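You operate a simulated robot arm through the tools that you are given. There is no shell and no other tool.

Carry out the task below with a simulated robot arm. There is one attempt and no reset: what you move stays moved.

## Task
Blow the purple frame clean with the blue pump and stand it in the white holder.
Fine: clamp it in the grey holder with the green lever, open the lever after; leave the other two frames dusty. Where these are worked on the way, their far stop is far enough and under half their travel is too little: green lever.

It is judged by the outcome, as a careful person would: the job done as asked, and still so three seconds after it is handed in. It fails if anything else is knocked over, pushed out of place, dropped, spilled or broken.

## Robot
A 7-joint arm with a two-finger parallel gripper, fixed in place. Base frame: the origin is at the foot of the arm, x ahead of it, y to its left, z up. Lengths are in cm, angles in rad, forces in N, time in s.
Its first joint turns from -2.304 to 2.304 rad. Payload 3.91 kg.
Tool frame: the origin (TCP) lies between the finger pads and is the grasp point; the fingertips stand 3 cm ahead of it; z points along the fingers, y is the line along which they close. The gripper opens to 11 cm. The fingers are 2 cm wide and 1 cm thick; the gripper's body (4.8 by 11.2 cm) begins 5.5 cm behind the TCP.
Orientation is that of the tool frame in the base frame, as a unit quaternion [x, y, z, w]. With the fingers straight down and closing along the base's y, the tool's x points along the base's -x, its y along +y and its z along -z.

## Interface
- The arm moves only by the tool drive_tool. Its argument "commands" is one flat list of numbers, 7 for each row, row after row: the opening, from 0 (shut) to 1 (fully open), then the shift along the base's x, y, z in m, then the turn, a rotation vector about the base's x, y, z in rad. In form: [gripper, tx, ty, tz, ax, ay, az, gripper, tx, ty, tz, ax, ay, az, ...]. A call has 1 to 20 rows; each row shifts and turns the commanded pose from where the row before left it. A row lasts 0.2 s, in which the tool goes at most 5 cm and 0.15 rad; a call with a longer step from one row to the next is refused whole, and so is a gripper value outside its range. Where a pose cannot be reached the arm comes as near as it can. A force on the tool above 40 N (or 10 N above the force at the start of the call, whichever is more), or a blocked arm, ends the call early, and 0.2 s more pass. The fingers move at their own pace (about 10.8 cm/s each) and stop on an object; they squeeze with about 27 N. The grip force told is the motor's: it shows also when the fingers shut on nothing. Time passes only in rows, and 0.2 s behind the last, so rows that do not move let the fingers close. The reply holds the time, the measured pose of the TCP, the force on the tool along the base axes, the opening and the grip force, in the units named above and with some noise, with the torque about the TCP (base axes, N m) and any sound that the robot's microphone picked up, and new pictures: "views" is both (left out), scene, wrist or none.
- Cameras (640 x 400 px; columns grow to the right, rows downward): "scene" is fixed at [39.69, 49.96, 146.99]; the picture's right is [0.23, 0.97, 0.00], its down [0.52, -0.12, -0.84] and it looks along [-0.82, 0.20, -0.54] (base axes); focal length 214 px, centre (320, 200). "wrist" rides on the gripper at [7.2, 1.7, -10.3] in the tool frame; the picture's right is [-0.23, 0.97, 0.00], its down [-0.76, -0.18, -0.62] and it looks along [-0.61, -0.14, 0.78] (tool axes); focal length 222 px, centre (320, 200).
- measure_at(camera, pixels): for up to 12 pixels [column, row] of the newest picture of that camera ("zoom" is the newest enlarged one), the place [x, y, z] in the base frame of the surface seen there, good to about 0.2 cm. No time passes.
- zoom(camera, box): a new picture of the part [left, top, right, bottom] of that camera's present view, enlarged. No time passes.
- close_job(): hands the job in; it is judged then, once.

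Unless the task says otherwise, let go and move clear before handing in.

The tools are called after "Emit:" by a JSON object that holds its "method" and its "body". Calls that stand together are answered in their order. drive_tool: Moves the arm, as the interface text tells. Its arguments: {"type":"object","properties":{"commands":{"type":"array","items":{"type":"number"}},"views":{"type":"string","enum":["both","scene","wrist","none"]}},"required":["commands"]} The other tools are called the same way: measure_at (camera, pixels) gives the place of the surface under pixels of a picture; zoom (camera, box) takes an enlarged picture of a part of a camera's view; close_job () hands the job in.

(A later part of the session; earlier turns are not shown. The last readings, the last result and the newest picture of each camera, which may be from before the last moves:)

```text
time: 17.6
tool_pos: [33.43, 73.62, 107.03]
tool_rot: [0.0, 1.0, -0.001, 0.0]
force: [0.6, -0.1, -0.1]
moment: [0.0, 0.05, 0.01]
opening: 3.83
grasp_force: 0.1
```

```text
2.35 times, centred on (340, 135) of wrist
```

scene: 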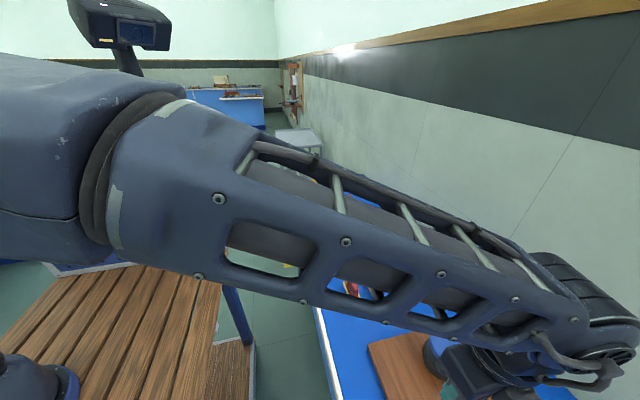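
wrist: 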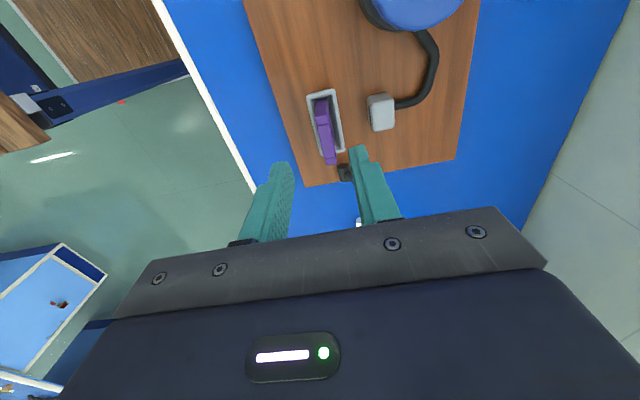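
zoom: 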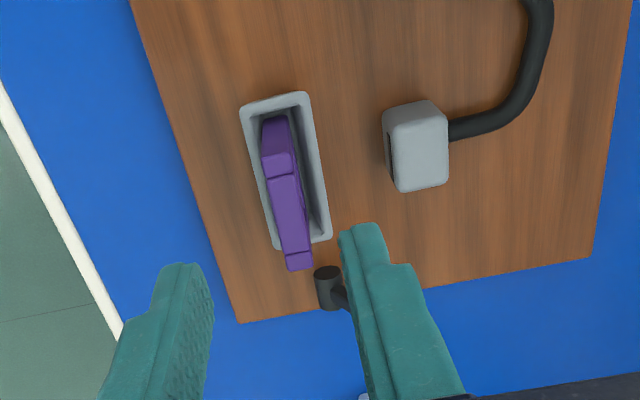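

The purple frame stands in the grey pocket at zoom (285,190). Now I move to look closely at the lever, with the fingers opened out of the view.

Emit:
{"method": "drive_tool", "body": {"commands": [1, 0.01, 0.03, -0.01, 0, 0, 0, 1, 0.01, 0.03, -0.01, 0, 0, 0, 1, 0, 0, 0, 0, 0, 0, 1, 0, 0, 0, 0, 0, 0]}}

Emit:
{"method": "zoom", "body": {"camera": "wrist", "box": [240, 90, 400, 210]}}

```text
time: 18.6
tool_pos: [35.46, 79.73, 105.11]
tool_rot: [0.0, 1.0, -0.001, 0.0]
force: [-0.1, -0.3, -0.3]
moment: [-0.02, 0.03, 0.01]
opening: 10.97
grasp_force: 0.0
```

scene: 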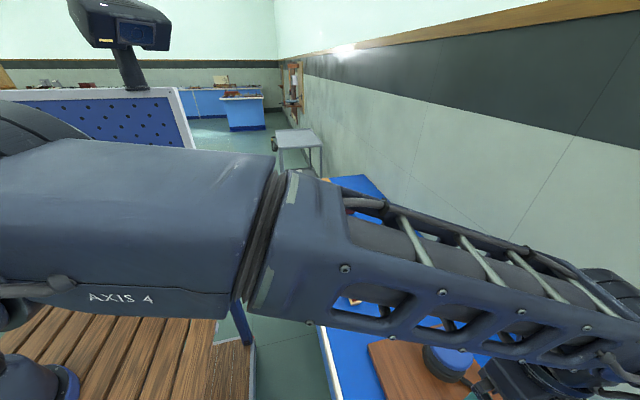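
wrist: 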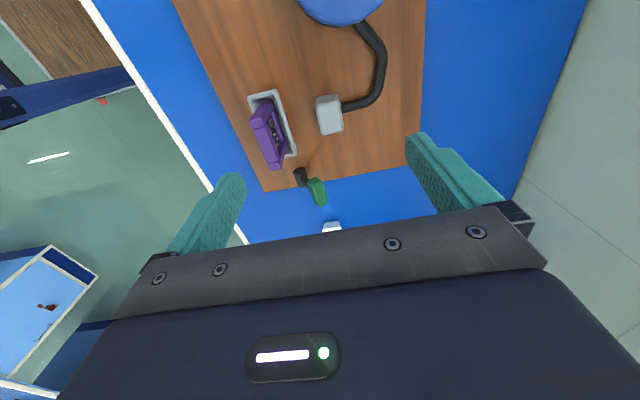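

```text
3.33 times, centred on (320, 150) of wrist
```

zoom: 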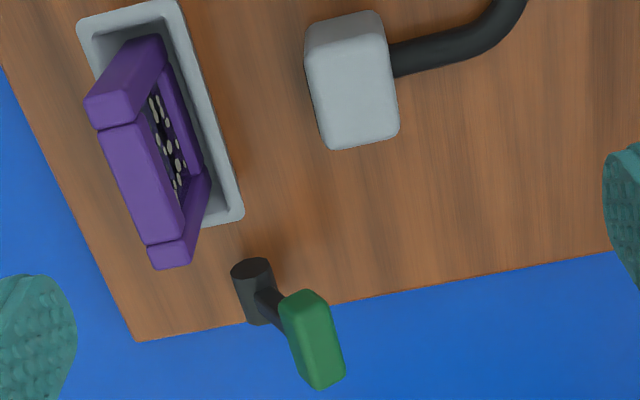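

Emit:
{"method": "zoom", "body": {"camera": "wrist", "box": [285, 155, 345, 215]}}

Emit:
{"method": "measure_at", "body": {"camera": "wrist", "pixels": [[300, 170], [296, 176], [305, 178], [310, 179], [313, 178], [318, 178], [325, 202], [318, 205], [315, 190], [316, 183], [310, 182], [303, 187]]}}

```text
6.67 times, centred on (315, 185) of wrist
```

zoom: 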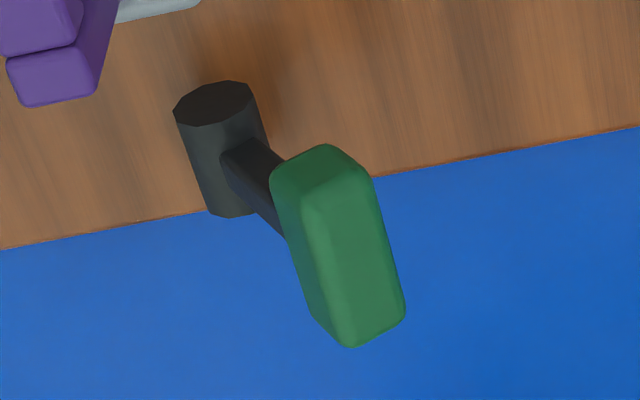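

```text
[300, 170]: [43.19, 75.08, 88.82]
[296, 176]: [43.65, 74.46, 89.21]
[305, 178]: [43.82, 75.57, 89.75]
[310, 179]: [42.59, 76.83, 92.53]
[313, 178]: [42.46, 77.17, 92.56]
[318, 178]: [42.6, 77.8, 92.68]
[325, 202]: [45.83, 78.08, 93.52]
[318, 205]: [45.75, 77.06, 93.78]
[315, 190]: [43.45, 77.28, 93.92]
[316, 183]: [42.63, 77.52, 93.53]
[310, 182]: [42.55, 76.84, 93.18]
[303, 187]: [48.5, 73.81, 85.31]
```

The handle's top is a bar along x (42.5–45.9) at z≈93.9, and the black cylinder's round face points toward −x, so its axis may lie along x. I'll measure the cylinder and arm in more detail to work out the hinge.

Emit:
{"method": "measure_at", "body": {"camera": "zoom", "pixels": [[190, 105], [215, 90], [240, 95], [215, 115], [195, 130], [205, 170], [215, 205], [235, 205], [240, 140], [245, 165], [262, 160], [270, 205]]}}

Emit:
{"method": "measure_at", "body": {"camera": "zoom", "pixels": [[290, 175], [325, 155], [355, 175], [315, 205], [345, 330], [390, 300], [330, 320], [300, 250], [280, 200], [355, 200], [340, 270], [278, 185]]}}

```text
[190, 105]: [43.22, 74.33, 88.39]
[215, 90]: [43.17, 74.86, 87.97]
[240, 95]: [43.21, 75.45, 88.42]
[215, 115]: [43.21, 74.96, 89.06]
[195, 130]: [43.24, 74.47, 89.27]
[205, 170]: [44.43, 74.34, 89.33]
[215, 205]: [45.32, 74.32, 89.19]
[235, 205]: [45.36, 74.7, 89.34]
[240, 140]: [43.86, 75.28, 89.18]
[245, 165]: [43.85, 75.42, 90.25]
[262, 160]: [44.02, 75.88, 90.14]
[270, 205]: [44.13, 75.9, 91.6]
```

```text
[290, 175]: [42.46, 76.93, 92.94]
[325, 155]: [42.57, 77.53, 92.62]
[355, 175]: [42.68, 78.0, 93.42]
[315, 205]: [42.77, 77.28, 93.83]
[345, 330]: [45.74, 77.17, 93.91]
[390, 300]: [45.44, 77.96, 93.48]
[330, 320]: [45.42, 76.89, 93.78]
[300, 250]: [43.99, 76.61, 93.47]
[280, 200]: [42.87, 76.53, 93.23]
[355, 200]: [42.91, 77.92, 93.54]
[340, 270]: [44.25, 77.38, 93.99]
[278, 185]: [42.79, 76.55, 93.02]
```

So the lever hinges about an x-axis through (y 74.8, z 88.6), with the handle about 5.3 cm out, leaning 28° toward +y. I'll straddle the handle loosely with the fingers, then test gently which way it swings.

Emit:
{"method": "drive_tool", "body": {"commands": [0.33, 0.03, -0.008, 0, 0, 0, 0, 0.33, 0.03, -0.008, 0, 0, 0, 0, 0.33, 0.028, -0.008, 0, 0, 0, 0, 0.33, 0, 0, -0.03, 0, 0, 0, 0.33, 0, 0, -0.03, 0, 0, 0]}}

Emit:
{"method": "zoom", "body": {"camera": "wrist", "box": [220, 80, 420, 230]}}

```text
time: 19.8
tool_pos: [44.22, 77.12, 99.27]
tool_rot: [0.0, 1.0, 0.0, 0.0]
force: [0.3, -0.4, 0.3]
moment: [0.04, 0.03, -0.01]
opening: 3.61
grasp_force: 0.0
```

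scene: 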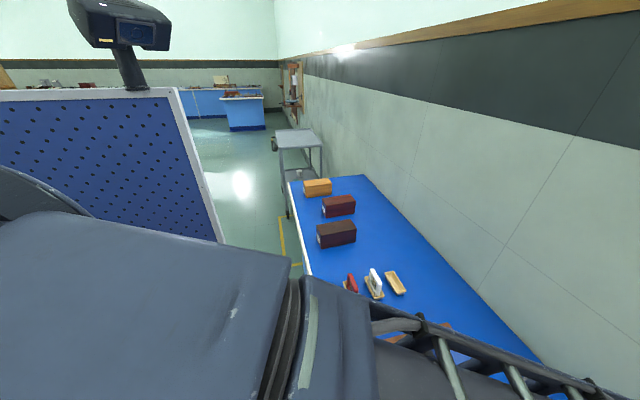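
wrist: 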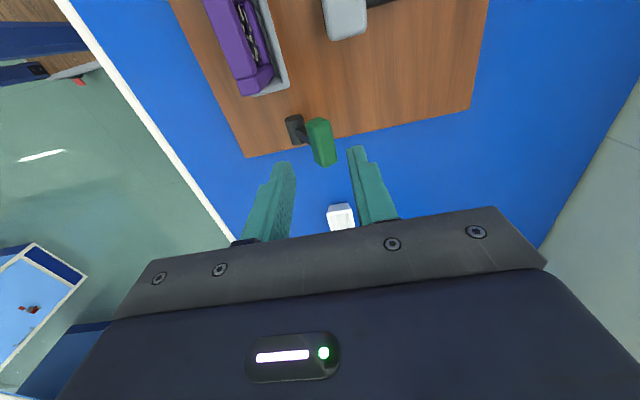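

```text
2.67 times, centred on (320, 155) of wrist
```

zoom: 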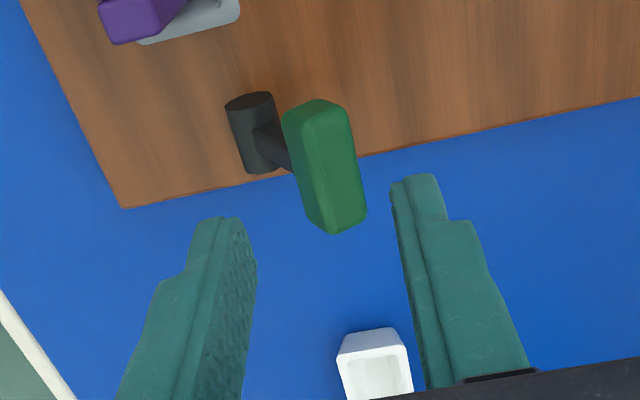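

The handle at zoom (325,165) lies between the fingers' lines. I descend 4.3 cm so the tips straddle it.

Emit:
{"method": "drive_tool", "body": {"commands": [0.33, 0, 0, -0.025, 0, 0, 0, 0.33, 0, 0, -0.018, 0, 0, 0], "views": "wrist"}}

Emit:
{"method": "zoom", "body": {"camera": "wrist", "box": [220, 80, 420, 230]}}

```text
time: 20.4
tool_pos: [44.17, 77.32, 94.9]
tool_rot: [0.0, 1.0, 0.001, 0.0]
force: [-0.5, 0.2, -0.6]
moment: [0.02, 0.01, 0.03]
opening: 3.65
grasp_force: 0.0
```

wrist: 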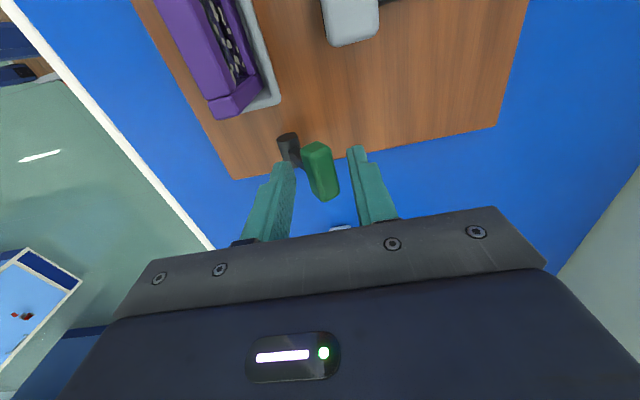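

```text
2.67 times, centred on (320, 155) of wrist
```

zoom: 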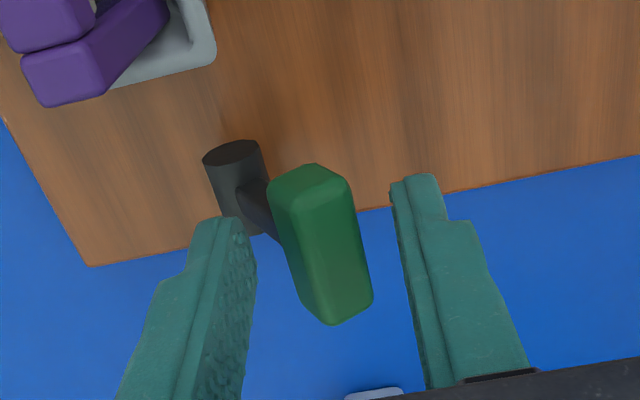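

The handle is straddled. I test-push toward −y by about 2 cm and watch the force.

Emit:
{"method": "drive_tool", "body": {"commands": [0.33, 0, -0.008, 0, 0, 0, 0, 0.33, 0, -0.006, 0, 0, 0, 0, 0.33, 0, -0.006, 0, 0, 0, 0], "views": "wrist"}}

Emit:
{"method": "zoom", "body": {"camera": "wrist", "box": [220, 80, 420, 230]}}

```text
time: 21.2
tool_pos: [44.31, 75.24, 94.73]
tool_rot: [-0.001, 1.0, 0.0, 0.0]
force: [-0.5, -0.5, 0.4]
moment: [0.0, 0.01, 0.0]
opening: 3.6
grasp_force: 0.1
```

wrist: 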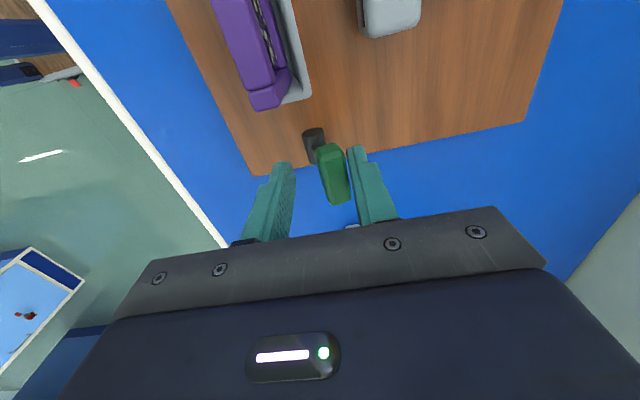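

```text
2.67 times, centred on (320, 155) of wrist
```

zoom: 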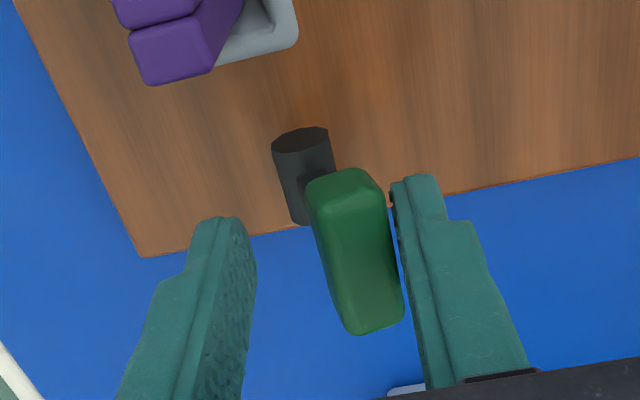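

The handle moved freely about 1 cm toward −y with no resistance. I keep pushing that way in small steps.

Emit:
{"method": "drive_tool", "body": {"commands": [0.33, 0, -0.007, 0, 0, 0, 0, 0.33, 0, -0.007, 0, 0, 0, 0, 0.33, 0, -0.007, 0, 0, 0, 0, 0.33, 0, -0.007, 0, 0, 0, 0], "views": "wrist"}}

Emit:
{"method": "zoom", "body": {"camera": "wrist", "box": [220, 80, 420, 230]}}

```text
time: 22.2
tool_pos: [44.11, 72.48, 94.95]
tool_rot: [-0.001, 1.0, 0.001, 0.0]
force: [0.0, -0.2, 0.2]
moment: [0.02, 0.02, 0.01]
opening: 3.64
grasp_force: 0.1
```

wrist: 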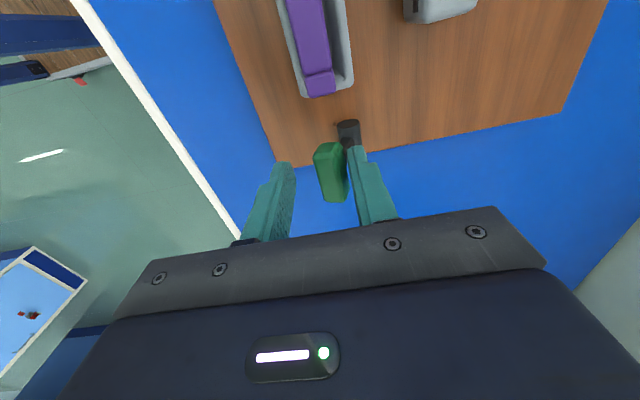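

```text
2.67 times, centred on (320, 155) of wrist
```

zoom: 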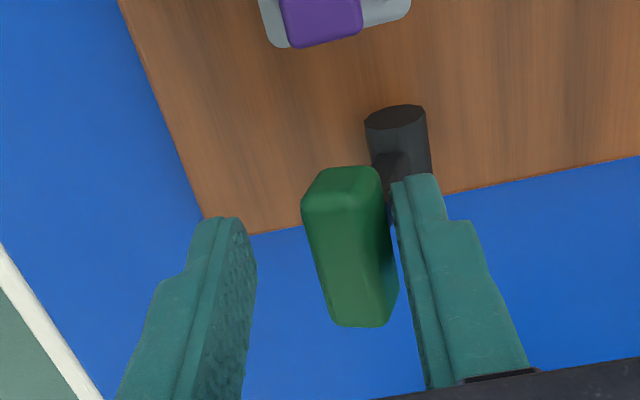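

The lever has passed upright and still moves freely. I continue toward −y following its arc downward.

Emit:
{"method": "drive_tool", "body": {"commands": [0.33, 0, -0.007, -0.002, 0, 0, 0, 0.33, 0, -0.007, -0.003, 0, 0, 0, 0.33, 0, -0.006, -0.004, 0, 0, 0], "views": "wrist"}}

Emit:
{"method": "zoom", "body": {"camera": "wrist", "box": [220, 80, 420, 230]}}

```text
time: 23.0
tool_pos: [44.16, 71.09, 94.73]
tool_rot: [0.0, 1.0, 0.008, 0.002]
force: [1.3, 19.9, 3.1]
moment: [0.58, -0.11, -0.2]
opening: 4.63
grasp_force: 9.7
stopped in row 3: the force on the tool passed its limit at 44 N (the readings are from after the stop); the commanded pose is now the measured one
```

wrist: 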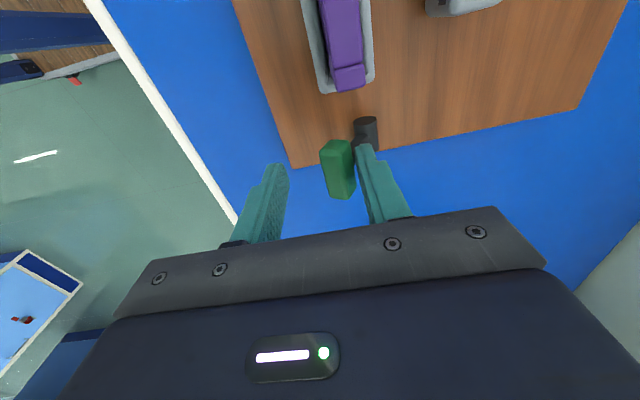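

```text
2.67 times, centred on (320, 155) of wrist
```

zoom: 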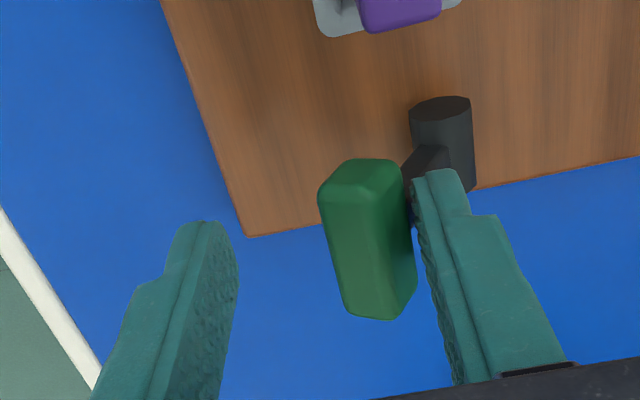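

The push hit a firm stop (44 N) with the handle leaning to −y. I measure the handle to check the angle, and back off slightly.

Emit:
{"method": "measure_at", "body": {"camera": "zoom", "pixels": [[345, 175], [380, 170], [370, 200], [370, 300], [335, 200], [400, 200], [420, 170], [440, 105]]}}

Emit:
{"method": "drive_tool", "body": {"commands": [0.42, 0, 0.004, 0, 0, 0, 0, 0.42, 0, 0, 0.02, 0, 0, 0, 0.42, 0, 0, 0.04, 0, 0, 0], "views": "wrist"}}

Emit:
{"method": "zoom", "body": {"camera": "wrist", "box": [220, 50, 420, 200]}}

```text
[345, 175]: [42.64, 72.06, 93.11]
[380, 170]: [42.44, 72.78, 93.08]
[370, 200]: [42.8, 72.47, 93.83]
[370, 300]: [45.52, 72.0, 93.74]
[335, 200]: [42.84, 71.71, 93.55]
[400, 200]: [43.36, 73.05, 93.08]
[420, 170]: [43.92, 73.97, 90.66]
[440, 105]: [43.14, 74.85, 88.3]
```

```text
time: 23.8
tool_pos: [44.33, 71.08, 100.41]
tool_rot: [0.0, 1.0, 0.005, 0.001]
force: [0.4, -0.3, 0.7]
moment: [0.0, 0.02, 0.04]
opening: 4.62
grasp_force: 0.1
```

wrist: 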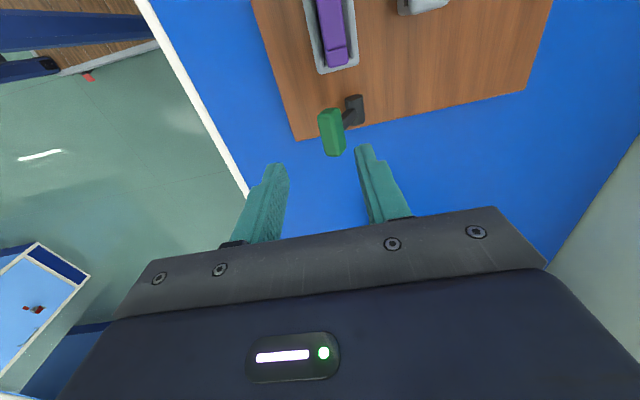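

```text
2.67 times, centred on (320, 125) of wrist
```

zoom: 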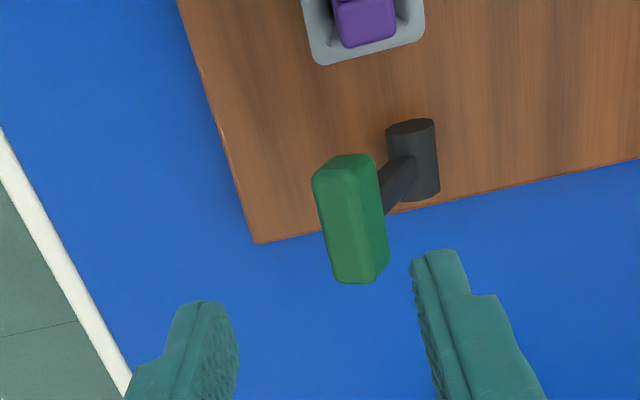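

The lever stays at its far stop, leaning −27° (handle y≈72.3). Next I close the fingers, rise, and go over to the pump for a precise look.

Emit:
{"method": "drive_tool", "body": {"commands": [0.2, 0, 0, 0.04, 0, 0, 0, 0, 0, 0, 0.03, 0, 0, 0, 0, -0.045, 0.02, 0, 0, 0, 0, 0, -0.045, 0.02, 0, 0, 0, 0, 0, -0.045, 0.02, 0, 0, 0, 0, 0, -0.045, 0.02, 0, 0, 0, 0, 0, -0.045, 0.02, 0, 0, 0, 0, 0, -0.045, 0.02, 0, 0, 0, 0]}}

Emit:
{"method": "zoom", "body": {"camera": "wrist", "box": [200, 50, 440, 220]}}

```text
time: 25.6
tool_pos: [17.3, 83.31, 107.41]
tool_rot: [0.0, 1.0, 0.006, 0.002]
force: [0.8, -0.7, 1.1]
moment: [0.01, 0.11, 0.04]
opening: 0.02
grasp_force: 27.0
```

scene: 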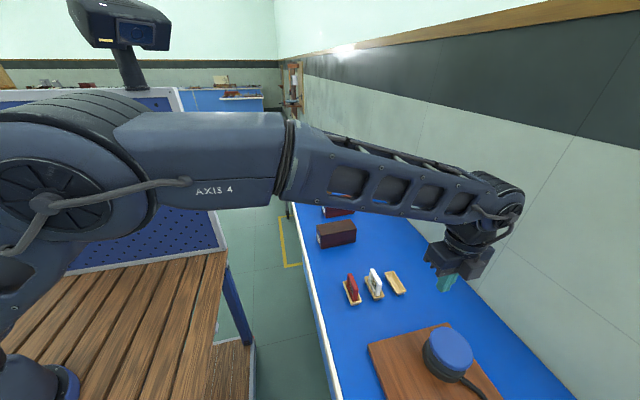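
wrist: 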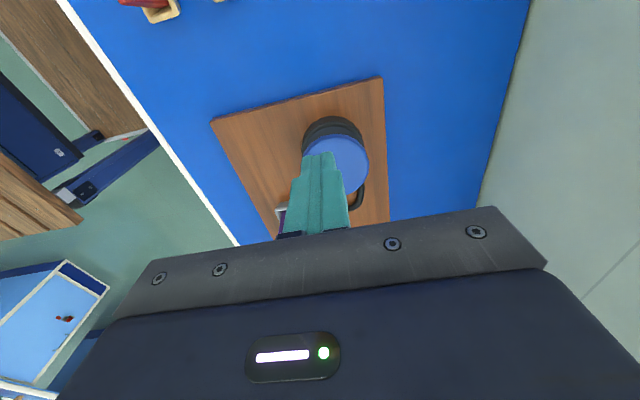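

```text
2.35 times, centred on (320, 135) of wrist
```

zoom: 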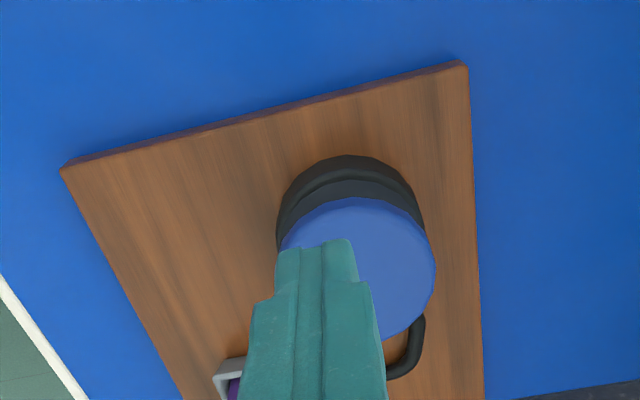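

The pump is unobstructed in the scene picture at (448,352). I measure its cap's rim to find the centre.

Emit:
{"method": "measure_at", "body": {"camera": "scene", "pixels": [[432, 340], [450, 329], [472, 358], [455, 369], [440, 360], [465, 340], [437, 332], [451, 350], [458, 333], [470, 366]]}}

Emit:
{"method": "measure_at", "body": {"camera": "zoom", "pixels": [[286, 245], [345, 202], [400, 215], [430, 260], [420, 310], [390, 332], [370, 260]]}}

Emit:
{"method": "zoom", "body": {"camera": "scene", "box": [410, 310, 500, 400]}}

```text
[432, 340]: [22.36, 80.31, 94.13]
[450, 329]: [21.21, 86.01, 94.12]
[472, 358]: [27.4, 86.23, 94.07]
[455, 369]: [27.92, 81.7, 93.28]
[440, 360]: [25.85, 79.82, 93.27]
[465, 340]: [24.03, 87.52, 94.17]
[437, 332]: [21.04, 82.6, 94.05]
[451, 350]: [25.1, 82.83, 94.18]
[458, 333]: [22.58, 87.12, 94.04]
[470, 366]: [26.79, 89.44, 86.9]
```

```text
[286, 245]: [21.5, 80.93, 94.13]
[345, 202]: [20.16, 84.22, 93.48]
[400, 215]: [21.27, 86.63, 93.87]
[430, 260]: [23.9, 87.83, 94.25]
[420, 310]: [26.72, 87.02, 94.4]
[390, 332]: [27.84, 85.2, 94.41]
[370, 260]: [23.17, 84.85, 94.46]
```

```text
4.44 times, centred on (455, 355) of scene
```

zoom: 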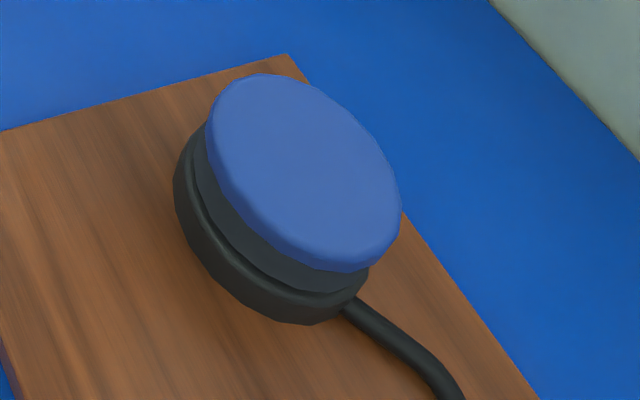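

The cap's centre is about (24.3, 83.9) with top z≈94.4. I position the closed fingertips just above it.

Emit:
{"method": "drive_tool", "body": {"commands": [0, 0.035, 0.003, 0, 0, 0, 0, 0, 0.035, 0.003, -0.02, 0, 0, 0, 0, 0, 0, -0.04, 0, 0, 0, 0, 0, 0, -0.03, 0, 0, 0]}}

Emit:
{"method": "zoom", "body": {"camera": "scene", "box": [400, 290, 520, 400]}}

```text
time: 26.6
tool_pos: [24.21, 83.91, 98.44]
tool_rot: [0.001, 1.0, 0.006, 0.002]
force: [0.9, -0.5, 1.1]
moment: [0.02, 0.0, -0.02]
opening: 0.0
grasp_force: 27.1
```

scene: 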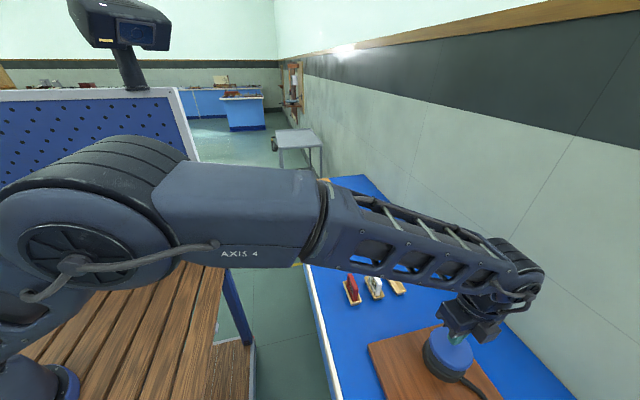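
wrist: 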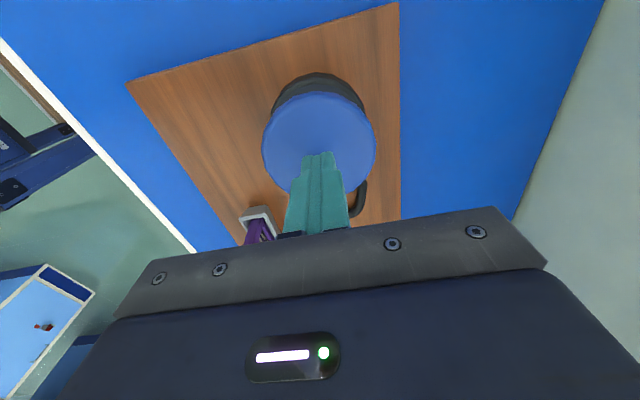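

```text
3.64 times, centred on (460, 345) of scene
```

zoom: 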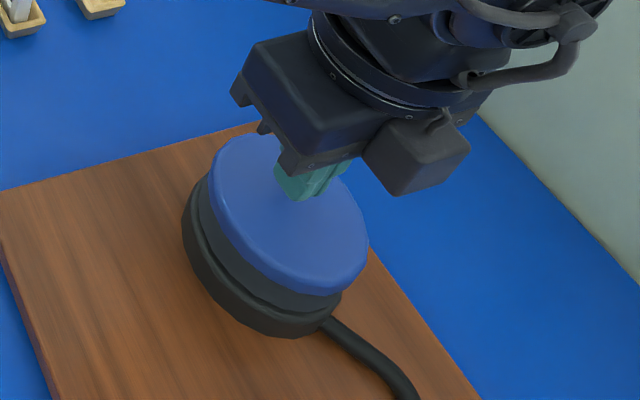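

The fingertips are centred about 1 cm above the cap. I press down in small steps, watching the force.

Emit:
{"method": "drive_tool", "body": {"commands": [0, 0, 0, -0.008, 0, 0, 0, 0, 0, 0, -0.005, 0, 0, 0, 0, 0, 0, -0.005, 0, 0, 0, 0, 0, 0, -0.005, 0, 0, 0], "views": "none"}}

```text
time: 27.6
tool_pos: [24.27, 83.86, 96.41]
tool_rot: [-0.001, 1.0, 0.006, 0.002]
force: [0.6, 0.9, 4.0]
moment: [0.04, -0.07, -0.01]
opening: 0.01
grasp_force: 26.7
heard: click
```

A click sounded with 1 cm of compression and 4 N. I press a bit further to find the bottom of its travel.

Emit:
{"method": "drive_tool", "body": {"commands": [0, 0, 0, -0.004, 0, 0, 0, 0, 0, 0, -0.004, 0, 0, 0, 0, 0, 0, -0.004, 0, 0, 0], "views": "both"}}

Emit:
{"method": "zoom", "body": {"camera": "scene", "box": [400, 290, 520, 400]}}

```text
time: 28.4
tool_pos: [24.31, 83.86, 95.73]
tool_rot: [0.0, 1.0, 0.009, 0.003]
force: [-1.6, -4.1, 16.0]
moment: [-0.1, 0.02, -0.12]
opening: 0.0
grasp_force: 26.9
stopped in row 3: the force on the tool passed its limit at 44 N (the readings are from after the stop); the commanded pose is now the measured one
```

scene: 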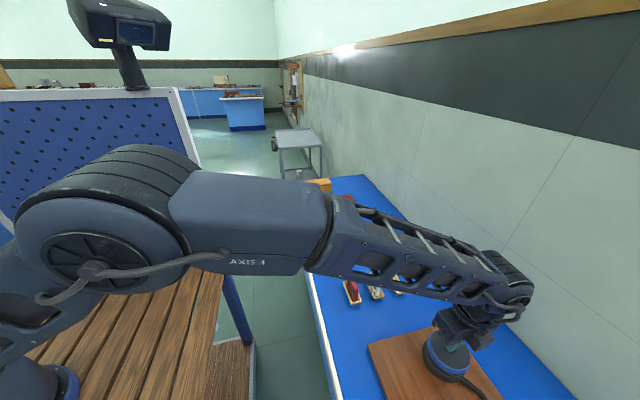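
wrist: 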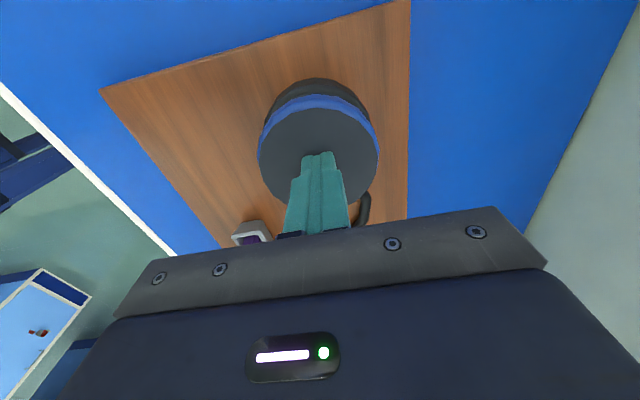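

```text
3.64 times, centred on (460, 345) of scene
```

zoom: 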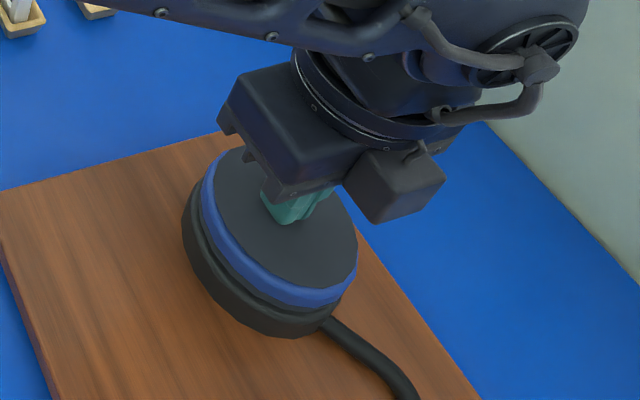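

The pump is fully down (stop at 44 N). I release it straight upward and then inspect the frame.

Emit:
{"method": "drive_tool", "body": {"commands": [0, 0, 0, 0.02, 0, 0, 0, 0, 0, 0, 0.03, 0, 0, 0, 0, 0, 0, 0.04, 0, 0, 0, 1, 0.02, -0.01, 0.02, 0, 0, 0, 1, 0.02, 0, 0, 0, 0, 0, 1, 0, 0, 0, 0, 0, 0]}}

Emit:
{"method": "zoom", "body": {"camera": "wrist", "box": [200, 80, 400, 240]}}

```text
time: 29.8
tool_pos: [28.26, 82.92, 106.47]
tool_rot: [0.0, 1.0, 0.008, 0.001]
force: [1.3, 0.2, -0.6]
moment: [-0.01, 0.02, 0.0]
opening: 11.0
grasp_force: 0.1
```

scene: 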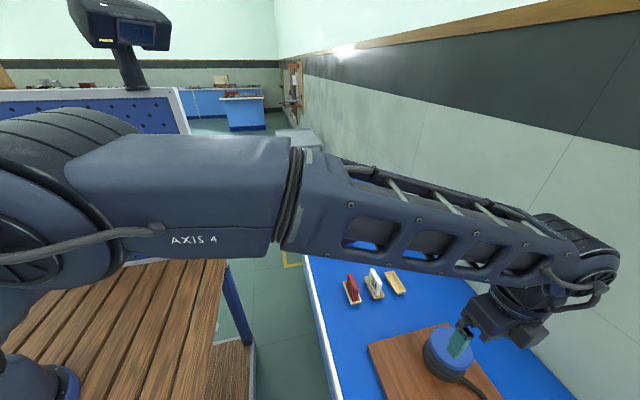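
wrist: 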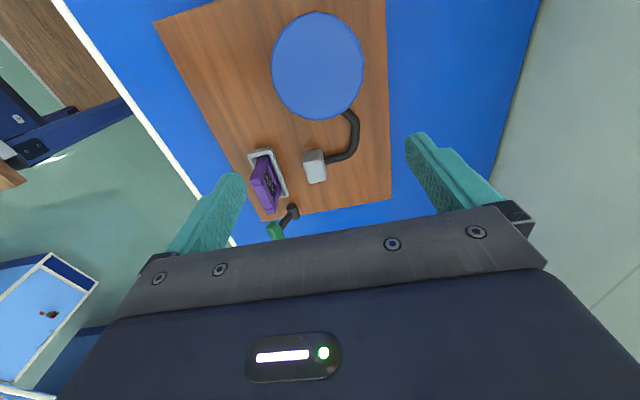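

```text
2.50 times, centred on (300, 160) of wrist
```

zoom: 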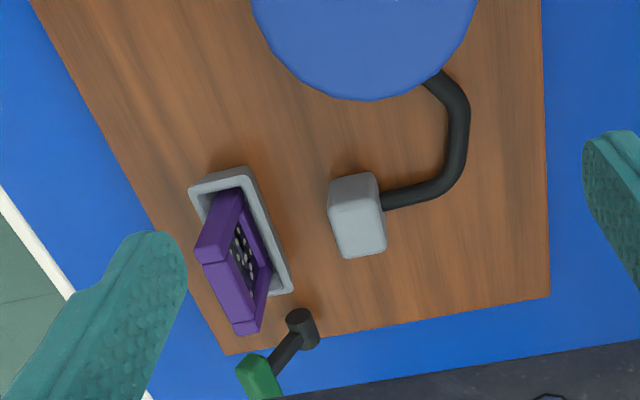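

Emit:
{"method": "zoom", "body": {"camera": "wrist", "box": [240, 140, 310, 220]}}

```text
5.00 times, centred on (275, 180) of wrist
```

zoom: 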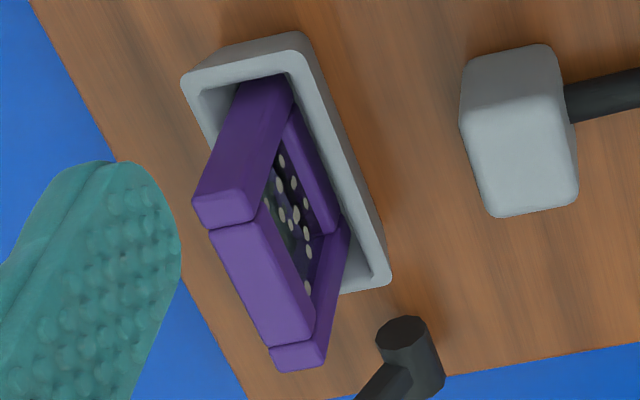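

The pane at zoom (295,215) still shows light specks, though perhaps fewer. I'll turn the wrist so the camera looks squarely at the nozzle-side face to judge it.

Emit:
{"method": "drive_tool", "body": {"commands": [1, 0.009, 0, 0, 0, 0, -0.15, 1, 0.009, 0, 0, 0, 0, -0.15, 1, 0.009, 0, 0, 0, 0, -0.15, 1, 0.009, 0, 0, 0, 0, -0.15, 1, 0.009, 0, 0, 0, 0, -0.15, 1, 0.009, 0, 0, 0, 0, -0.15, 1, 0.009, 0, 0, 0, 0, -0.15, 1, 0.009, 0, -0.02, 0, 0, -0.15, 1, 0.008, 0, -0.02, 0, 0, -0.15, 1, 0, 0, -0.02, 0, 0, 0], "views": "wrist"}}

Emit:
{"method": "zoom", "body": {"camera": "wrist", "box": [270, 130, 390, 230]}}

```text
time: 32.0
tool_pos: [36.19, 82.86, 100.52]
tool_rot: [0.626, 0.78, 0.005, 0.006]
force: [0.4, -0.2, 0.2]
moment: [0.04, -0.02, -0.01]
opening: 10.99
grasp_force: 0.1
```

wrist: 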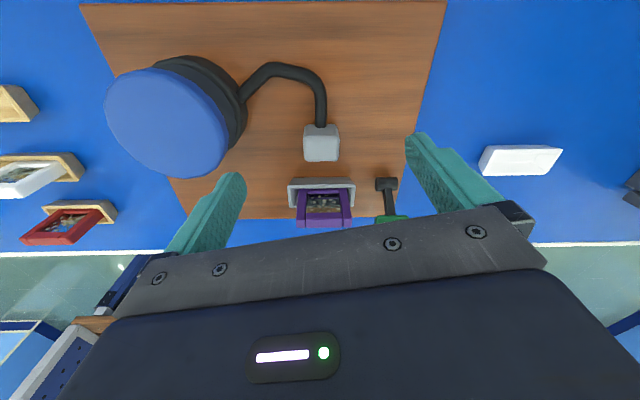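

```text
4.00 times, centred on (330, 180) of wrist
```

zoom: 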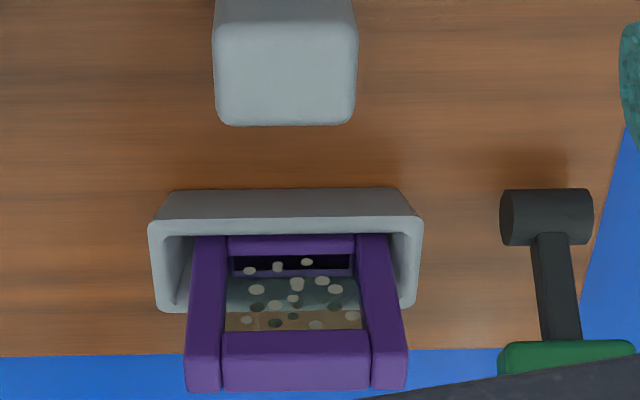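

Light and darker specks are seen on the pane at zoom (295,300). I zoom tighter, and on the untouched red and white frames for comparison.

Emit:
{"method": "zoom", "body": {"camera": "wrist", "box": [295, 185, 355, 230]}}

Emit:
{"method": "zoom", "body": {"camera": "wrist", "box": [0, 145, 120, 250]}}

```text
8.89 times, centred on (325, 208) of wrist
```

zoom: 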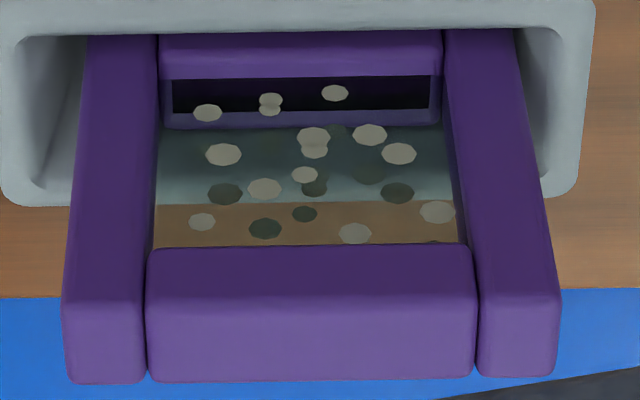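

```text
3.81 times, centred on (60, 198) of wrist
```

zoom: 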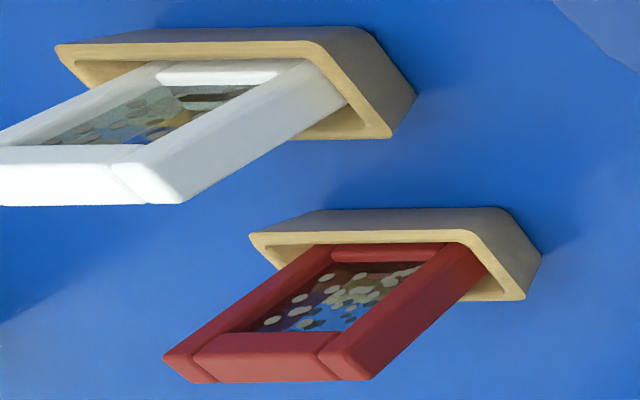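

About 13 light specks remain on the near face, plus darker ones behind, so one stroke did not clear it. I'll save this as the baseline and pump again, with fuller strokes, keeping this wrist angle.

Emit:
{"method": "drive_tool", "body": {"commands": [0.5, 0, 0, 0.03, 0, 0, 0, 0, -0.03, 0.003, 0, 0, 0, 0, 0, -0.03, 0.003, 0, 0, 0, 0, 0, -0.03, 0.003, 0, 0, 0, 0, 0, -0.029, 0.001, 0, 0, 0, 0, 0, 0, 0, -0.03, 0, 0, 0, 0, 0, 0, -0.02, 0, 0, 0], "views": "both"}}

```text
time: 33.6
tool_pos: [24.36, 83.92, 98.64]
tool_rot: [0.624, 0.781, 0.005, 0.006]
force: [-0.3, -0.5, -0.4]
moment: [0.0, 0.01, 0.0]
opening: 0.01
grasp_force: 27.5
```

scene: 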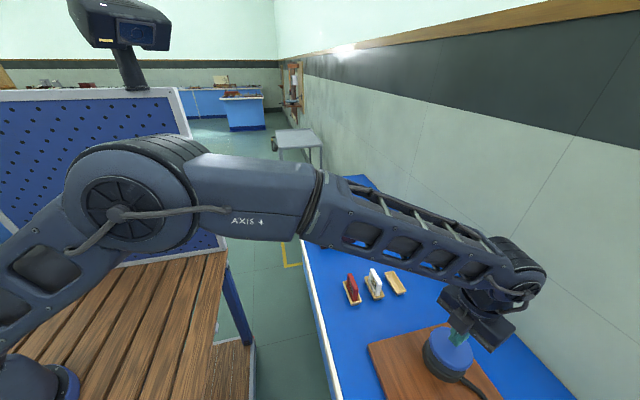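
wrist: 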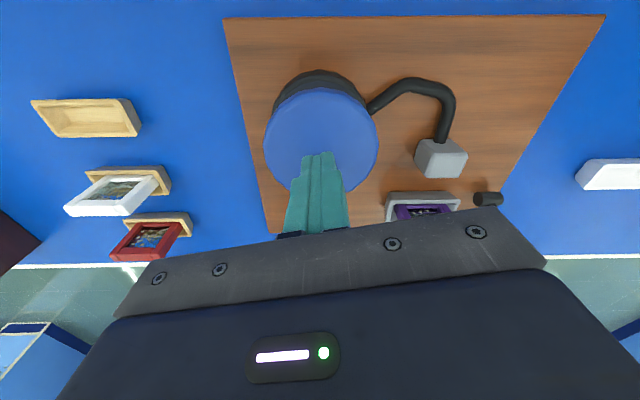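

From this angle I can watch the frame at (423,210) while pumping. One quick stroke down and back up.

Emit:
{"method": "drive_tool", "body": {"commands": [0, 0, 0, -0.01, 0, 0, 0, 0, 0, 0, -0.018, 0, 0, 0, 0, 0, 0, 0, 0, 0, 0], "views": "wrist"}}

Emit:
{"method": "zoom", "body": {"camera": "wrist", "box": [380, 180, 470, 225]}}

```text
time: 34.4
tool_pos: [24.51, 83.97, 95.91]
tool_rot: [0.624, 0.781, 0.005, 0.007]
force: [-1.8, 2.2, 6.9]
moment: [0.05, 0.04, -0.01]
opening: 0.0
grasp_force: 27.5
heard: click
```

wrist: 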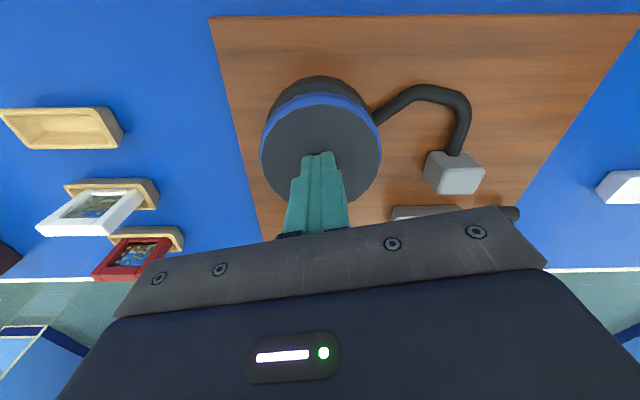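

```text
7.11 times, centred on (425, 202) of wrist
```

zoom: 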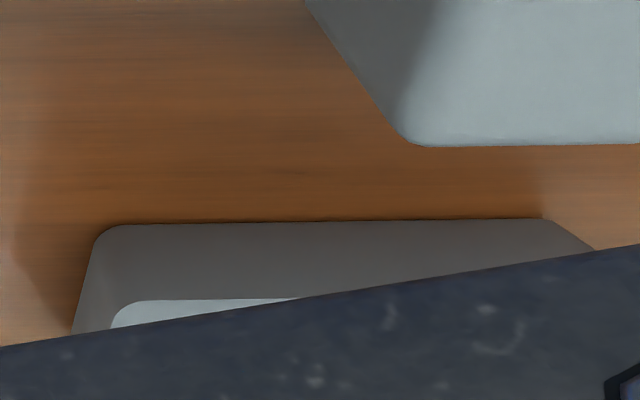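

Clicked again on a full stroke. I release upward and look at the frame.

Emit:
{"method": "drive_tool", "body": {"commands": [0, 0, 0, 0.03, 0, 0, 0, 0, 0, 0, 0.03, 0, 0, 0], "views": "wrist"}}

Emit:
{"method": "zoom", "body": {"camera": "wrist", "box": [370, 150, 470, 220]}}

```text
time: 35.0
tool_pos: [24.38, 83.98, 101.84]
tool_rot: [0.624, 0.781, 0.005, 0.007]
force: [-0.3, -1.0, -0.1]
moment: [-0.01, 0.0, -0.01]
opening: 0.0
grasp_force: 27.1
```

wrist: 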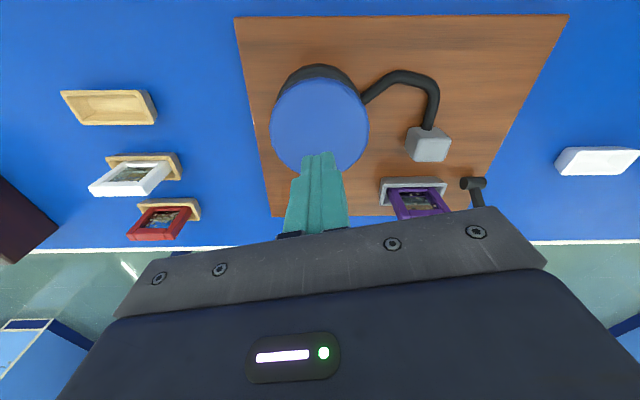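

```text
5.71 times, centred on (420, 185) of wrist
```

zoom: 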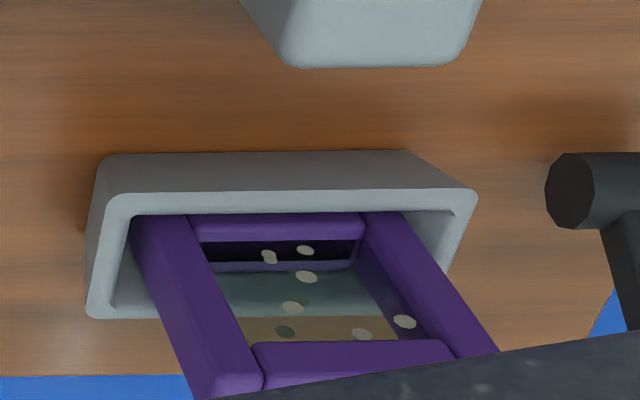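

The specks dropped from about 20 to about 7, so each stroke blows some away. I continue with three more full strokes.

Emit:
{"method": "drive_tool", "body": {"commands": [0, 0, 0, -0.03, 0, 0, 0, 0, 0, 0, -0.012, 0, 0, 0, 0, 0, 0, -0.0175, 0, 0, 0, 0, 0, 0, 0, 0, 0, 0, 0, 0, 0, 0.03, 0, 0, 0, 0, 0, 0, 0, 0, 0, 0, 0, 0, 0, -0.012, 0, 0, 0, 0, 0, 0, -0.0175, 0, 0, 0, 0, 0, 0, 0, 0, 0, 0, 0, 0, 0, 0.03, 0, 0, 0, 0, 0, 0, 0.03, 0, 0, 0], "views": "wrist"}}

Emit:
{"method": "zoom", "body": {"camera": "wrist", "box": [370, 150, 470, 220]}}

```text
time: 37.4
tool_pos: [24.28, 83.85, 101.72]
tool_rot: [0.624, 0.781, 0.004, 0.006]
force: [-0.6, -0.3, -0.3]
moment: [0.04, -0.01, 0.04]
opening: 0.0
grasp_force: 26.4
heard: click, click
```

wrist: 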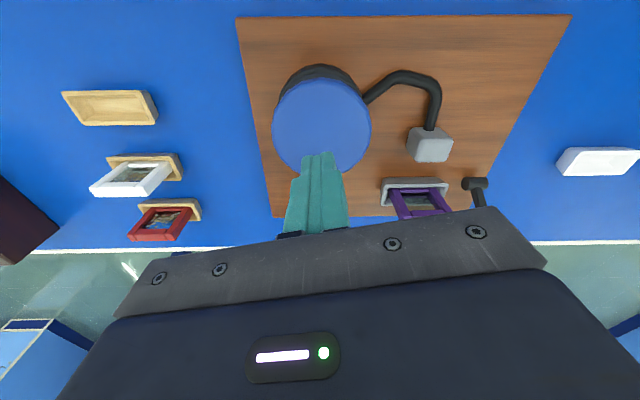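

```text
5.71 times, centred on (420, 185) of wrist
```

zoom: 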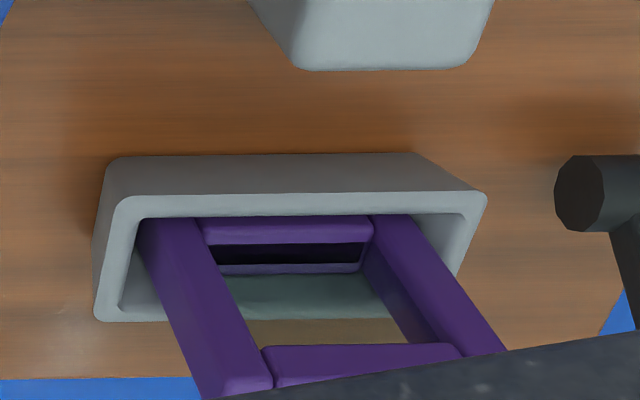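

Two more clicks and the visible pane is clear. I'll check it fully from the frontal viewing pose.

Emit:
{"method": "drive_tool", "body": {"commands": [0, 0, 0, 0.02, 0, 0, 0, 0, 0.03, -0.003, 0, 0, 0, 0, 0, 0.03, -0.003, 0, 0, 0, 0, 0, 0.03, -0.003, 0, 0, 0, 0, 1, 0.029, -0.001, 0, 0, 0, 0, 1, 0, 0, -0.02, 0, 0, 0, 1, 0, 0, 0, 0, 0, 0], "views": "wrist"}}

Emit:
{"method": "zoom", "body": {"camera": "wrist", "box": [280, 165, 400, 230]}}

```text
time: 39.0
tool_pos: [36.25, 83.12, 101.71]
tool_rot: [0.624, 0.781, 0.005, 0.006]
force: [0.7, 0.5, -0.3]
moment: [-0.02, 0.02, -0.01]
opening: 10.98
grasp_force: 0.0
```

wrist: 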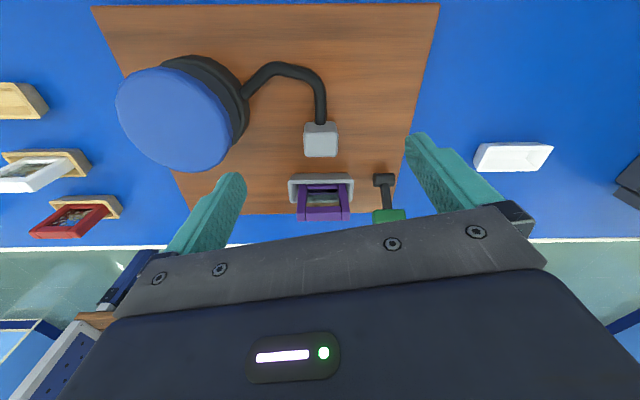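

```text
5.33 times, centred on (340, 198) of wrist
```

zoom: 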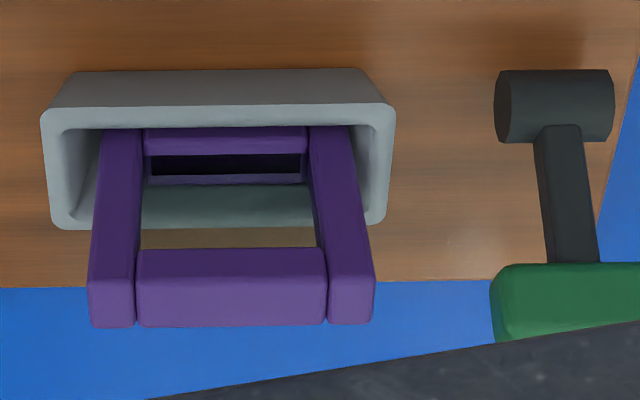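

The pane looks clear from above. To see the part hidden by the top bar, I tilt the camera to a flatter view.

Emit:
{"method": "drive_tool", "body": {"commands": [1, 0, 0.012, -0.015, -0.15, 0, 0, 1, 0, 0.012, -0.015, -0.15, 0, 0], "views": "wrist"}}

Emit:
{"method": "zoom", "body": {"camera": "wrist", "box": [270, 155, 390, 230]}}

```text
time: 39.6
tool_pos: [36.31, 85.24, 98.93]
tool_rot: [0.617, 0.772, -0.111, 0.101]
force: [-0.2, -0.2, 1.2]
moment: [0.06, 0.0, 0.0]
opening: 11.03
grasp_force: 0.0
```

wrist: 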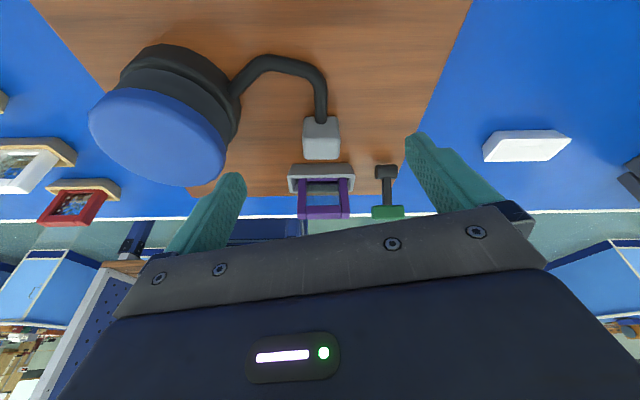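

```text
5.33 times, centred on (330, 192) of wrist
```

zoom: 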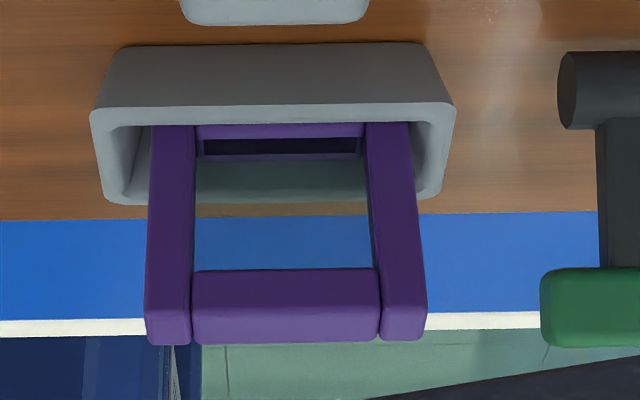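

The pane is fully clear of dust. Now I return the wrist to its original angle while moving above the lever handle at (44.2, 72.3).

Emit:
{"method": "drive_tool", "body": {"commands": [0.36, 0, 0, 0.03, 0.15, 0, 0, 0.36, 0, 0, 0.03, 0.15, 0, 0, 0.36, 0.009, -0.014, 0, 0, 0, 0.15, 0.36, 0.009, -0.014, 0, 0, 0, 0.15, 0.36, 0.009, -0.014, 0, 0, 0, 0.15, 0.36, 0.009, -0.014, 0, 0, 0, 0.15, 0.36, 0.009, -0.014, 0, 0, 0, 0.15, 0.36, 0.009, -0.014, 0, 0, 0, 0.15, 0.36, 0.009, -0.014, 0, 0, 0, 0.15, 0.36, 0.009, -0.014, 0, 0, 0, 0.15, 0.36, 0.008, -0.014, 0, 0, 0, 0.15, 0.36, 0, 0, 0, -0.014, 0, 0], "views": "wrist"}}

Emit:
{"method": "zoom", "body": {"camera": "wrist", "box": [220, 50, 420, 200]}}

```text
time: 42.2
tool_pos: [44.33, 72.58, 104.77]
tool_rot: [0.0, 1.0, 0.001, 0.002]
force: [-0.6, 0.3, -0.5]
moment: [0.0, -0.03, 0.03]
opening: 3.96
grasp_force: 0.1
```

wrist: 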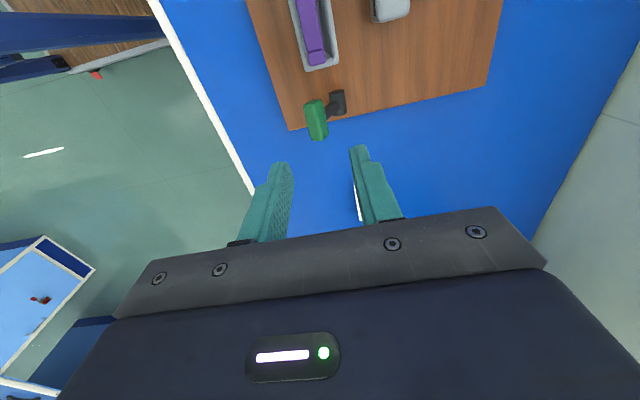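

```text
2.67 times, centred on (320, 125) of wrist
```

zoom: 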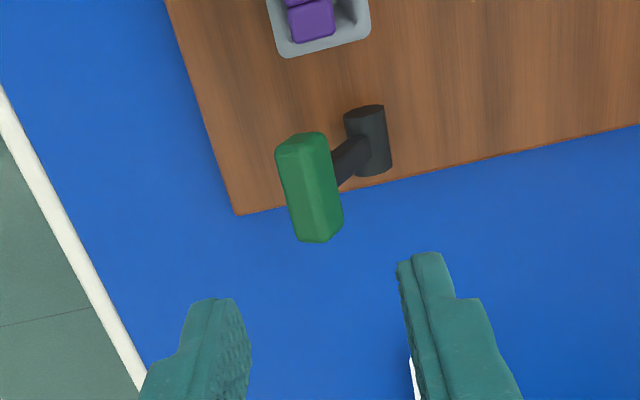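

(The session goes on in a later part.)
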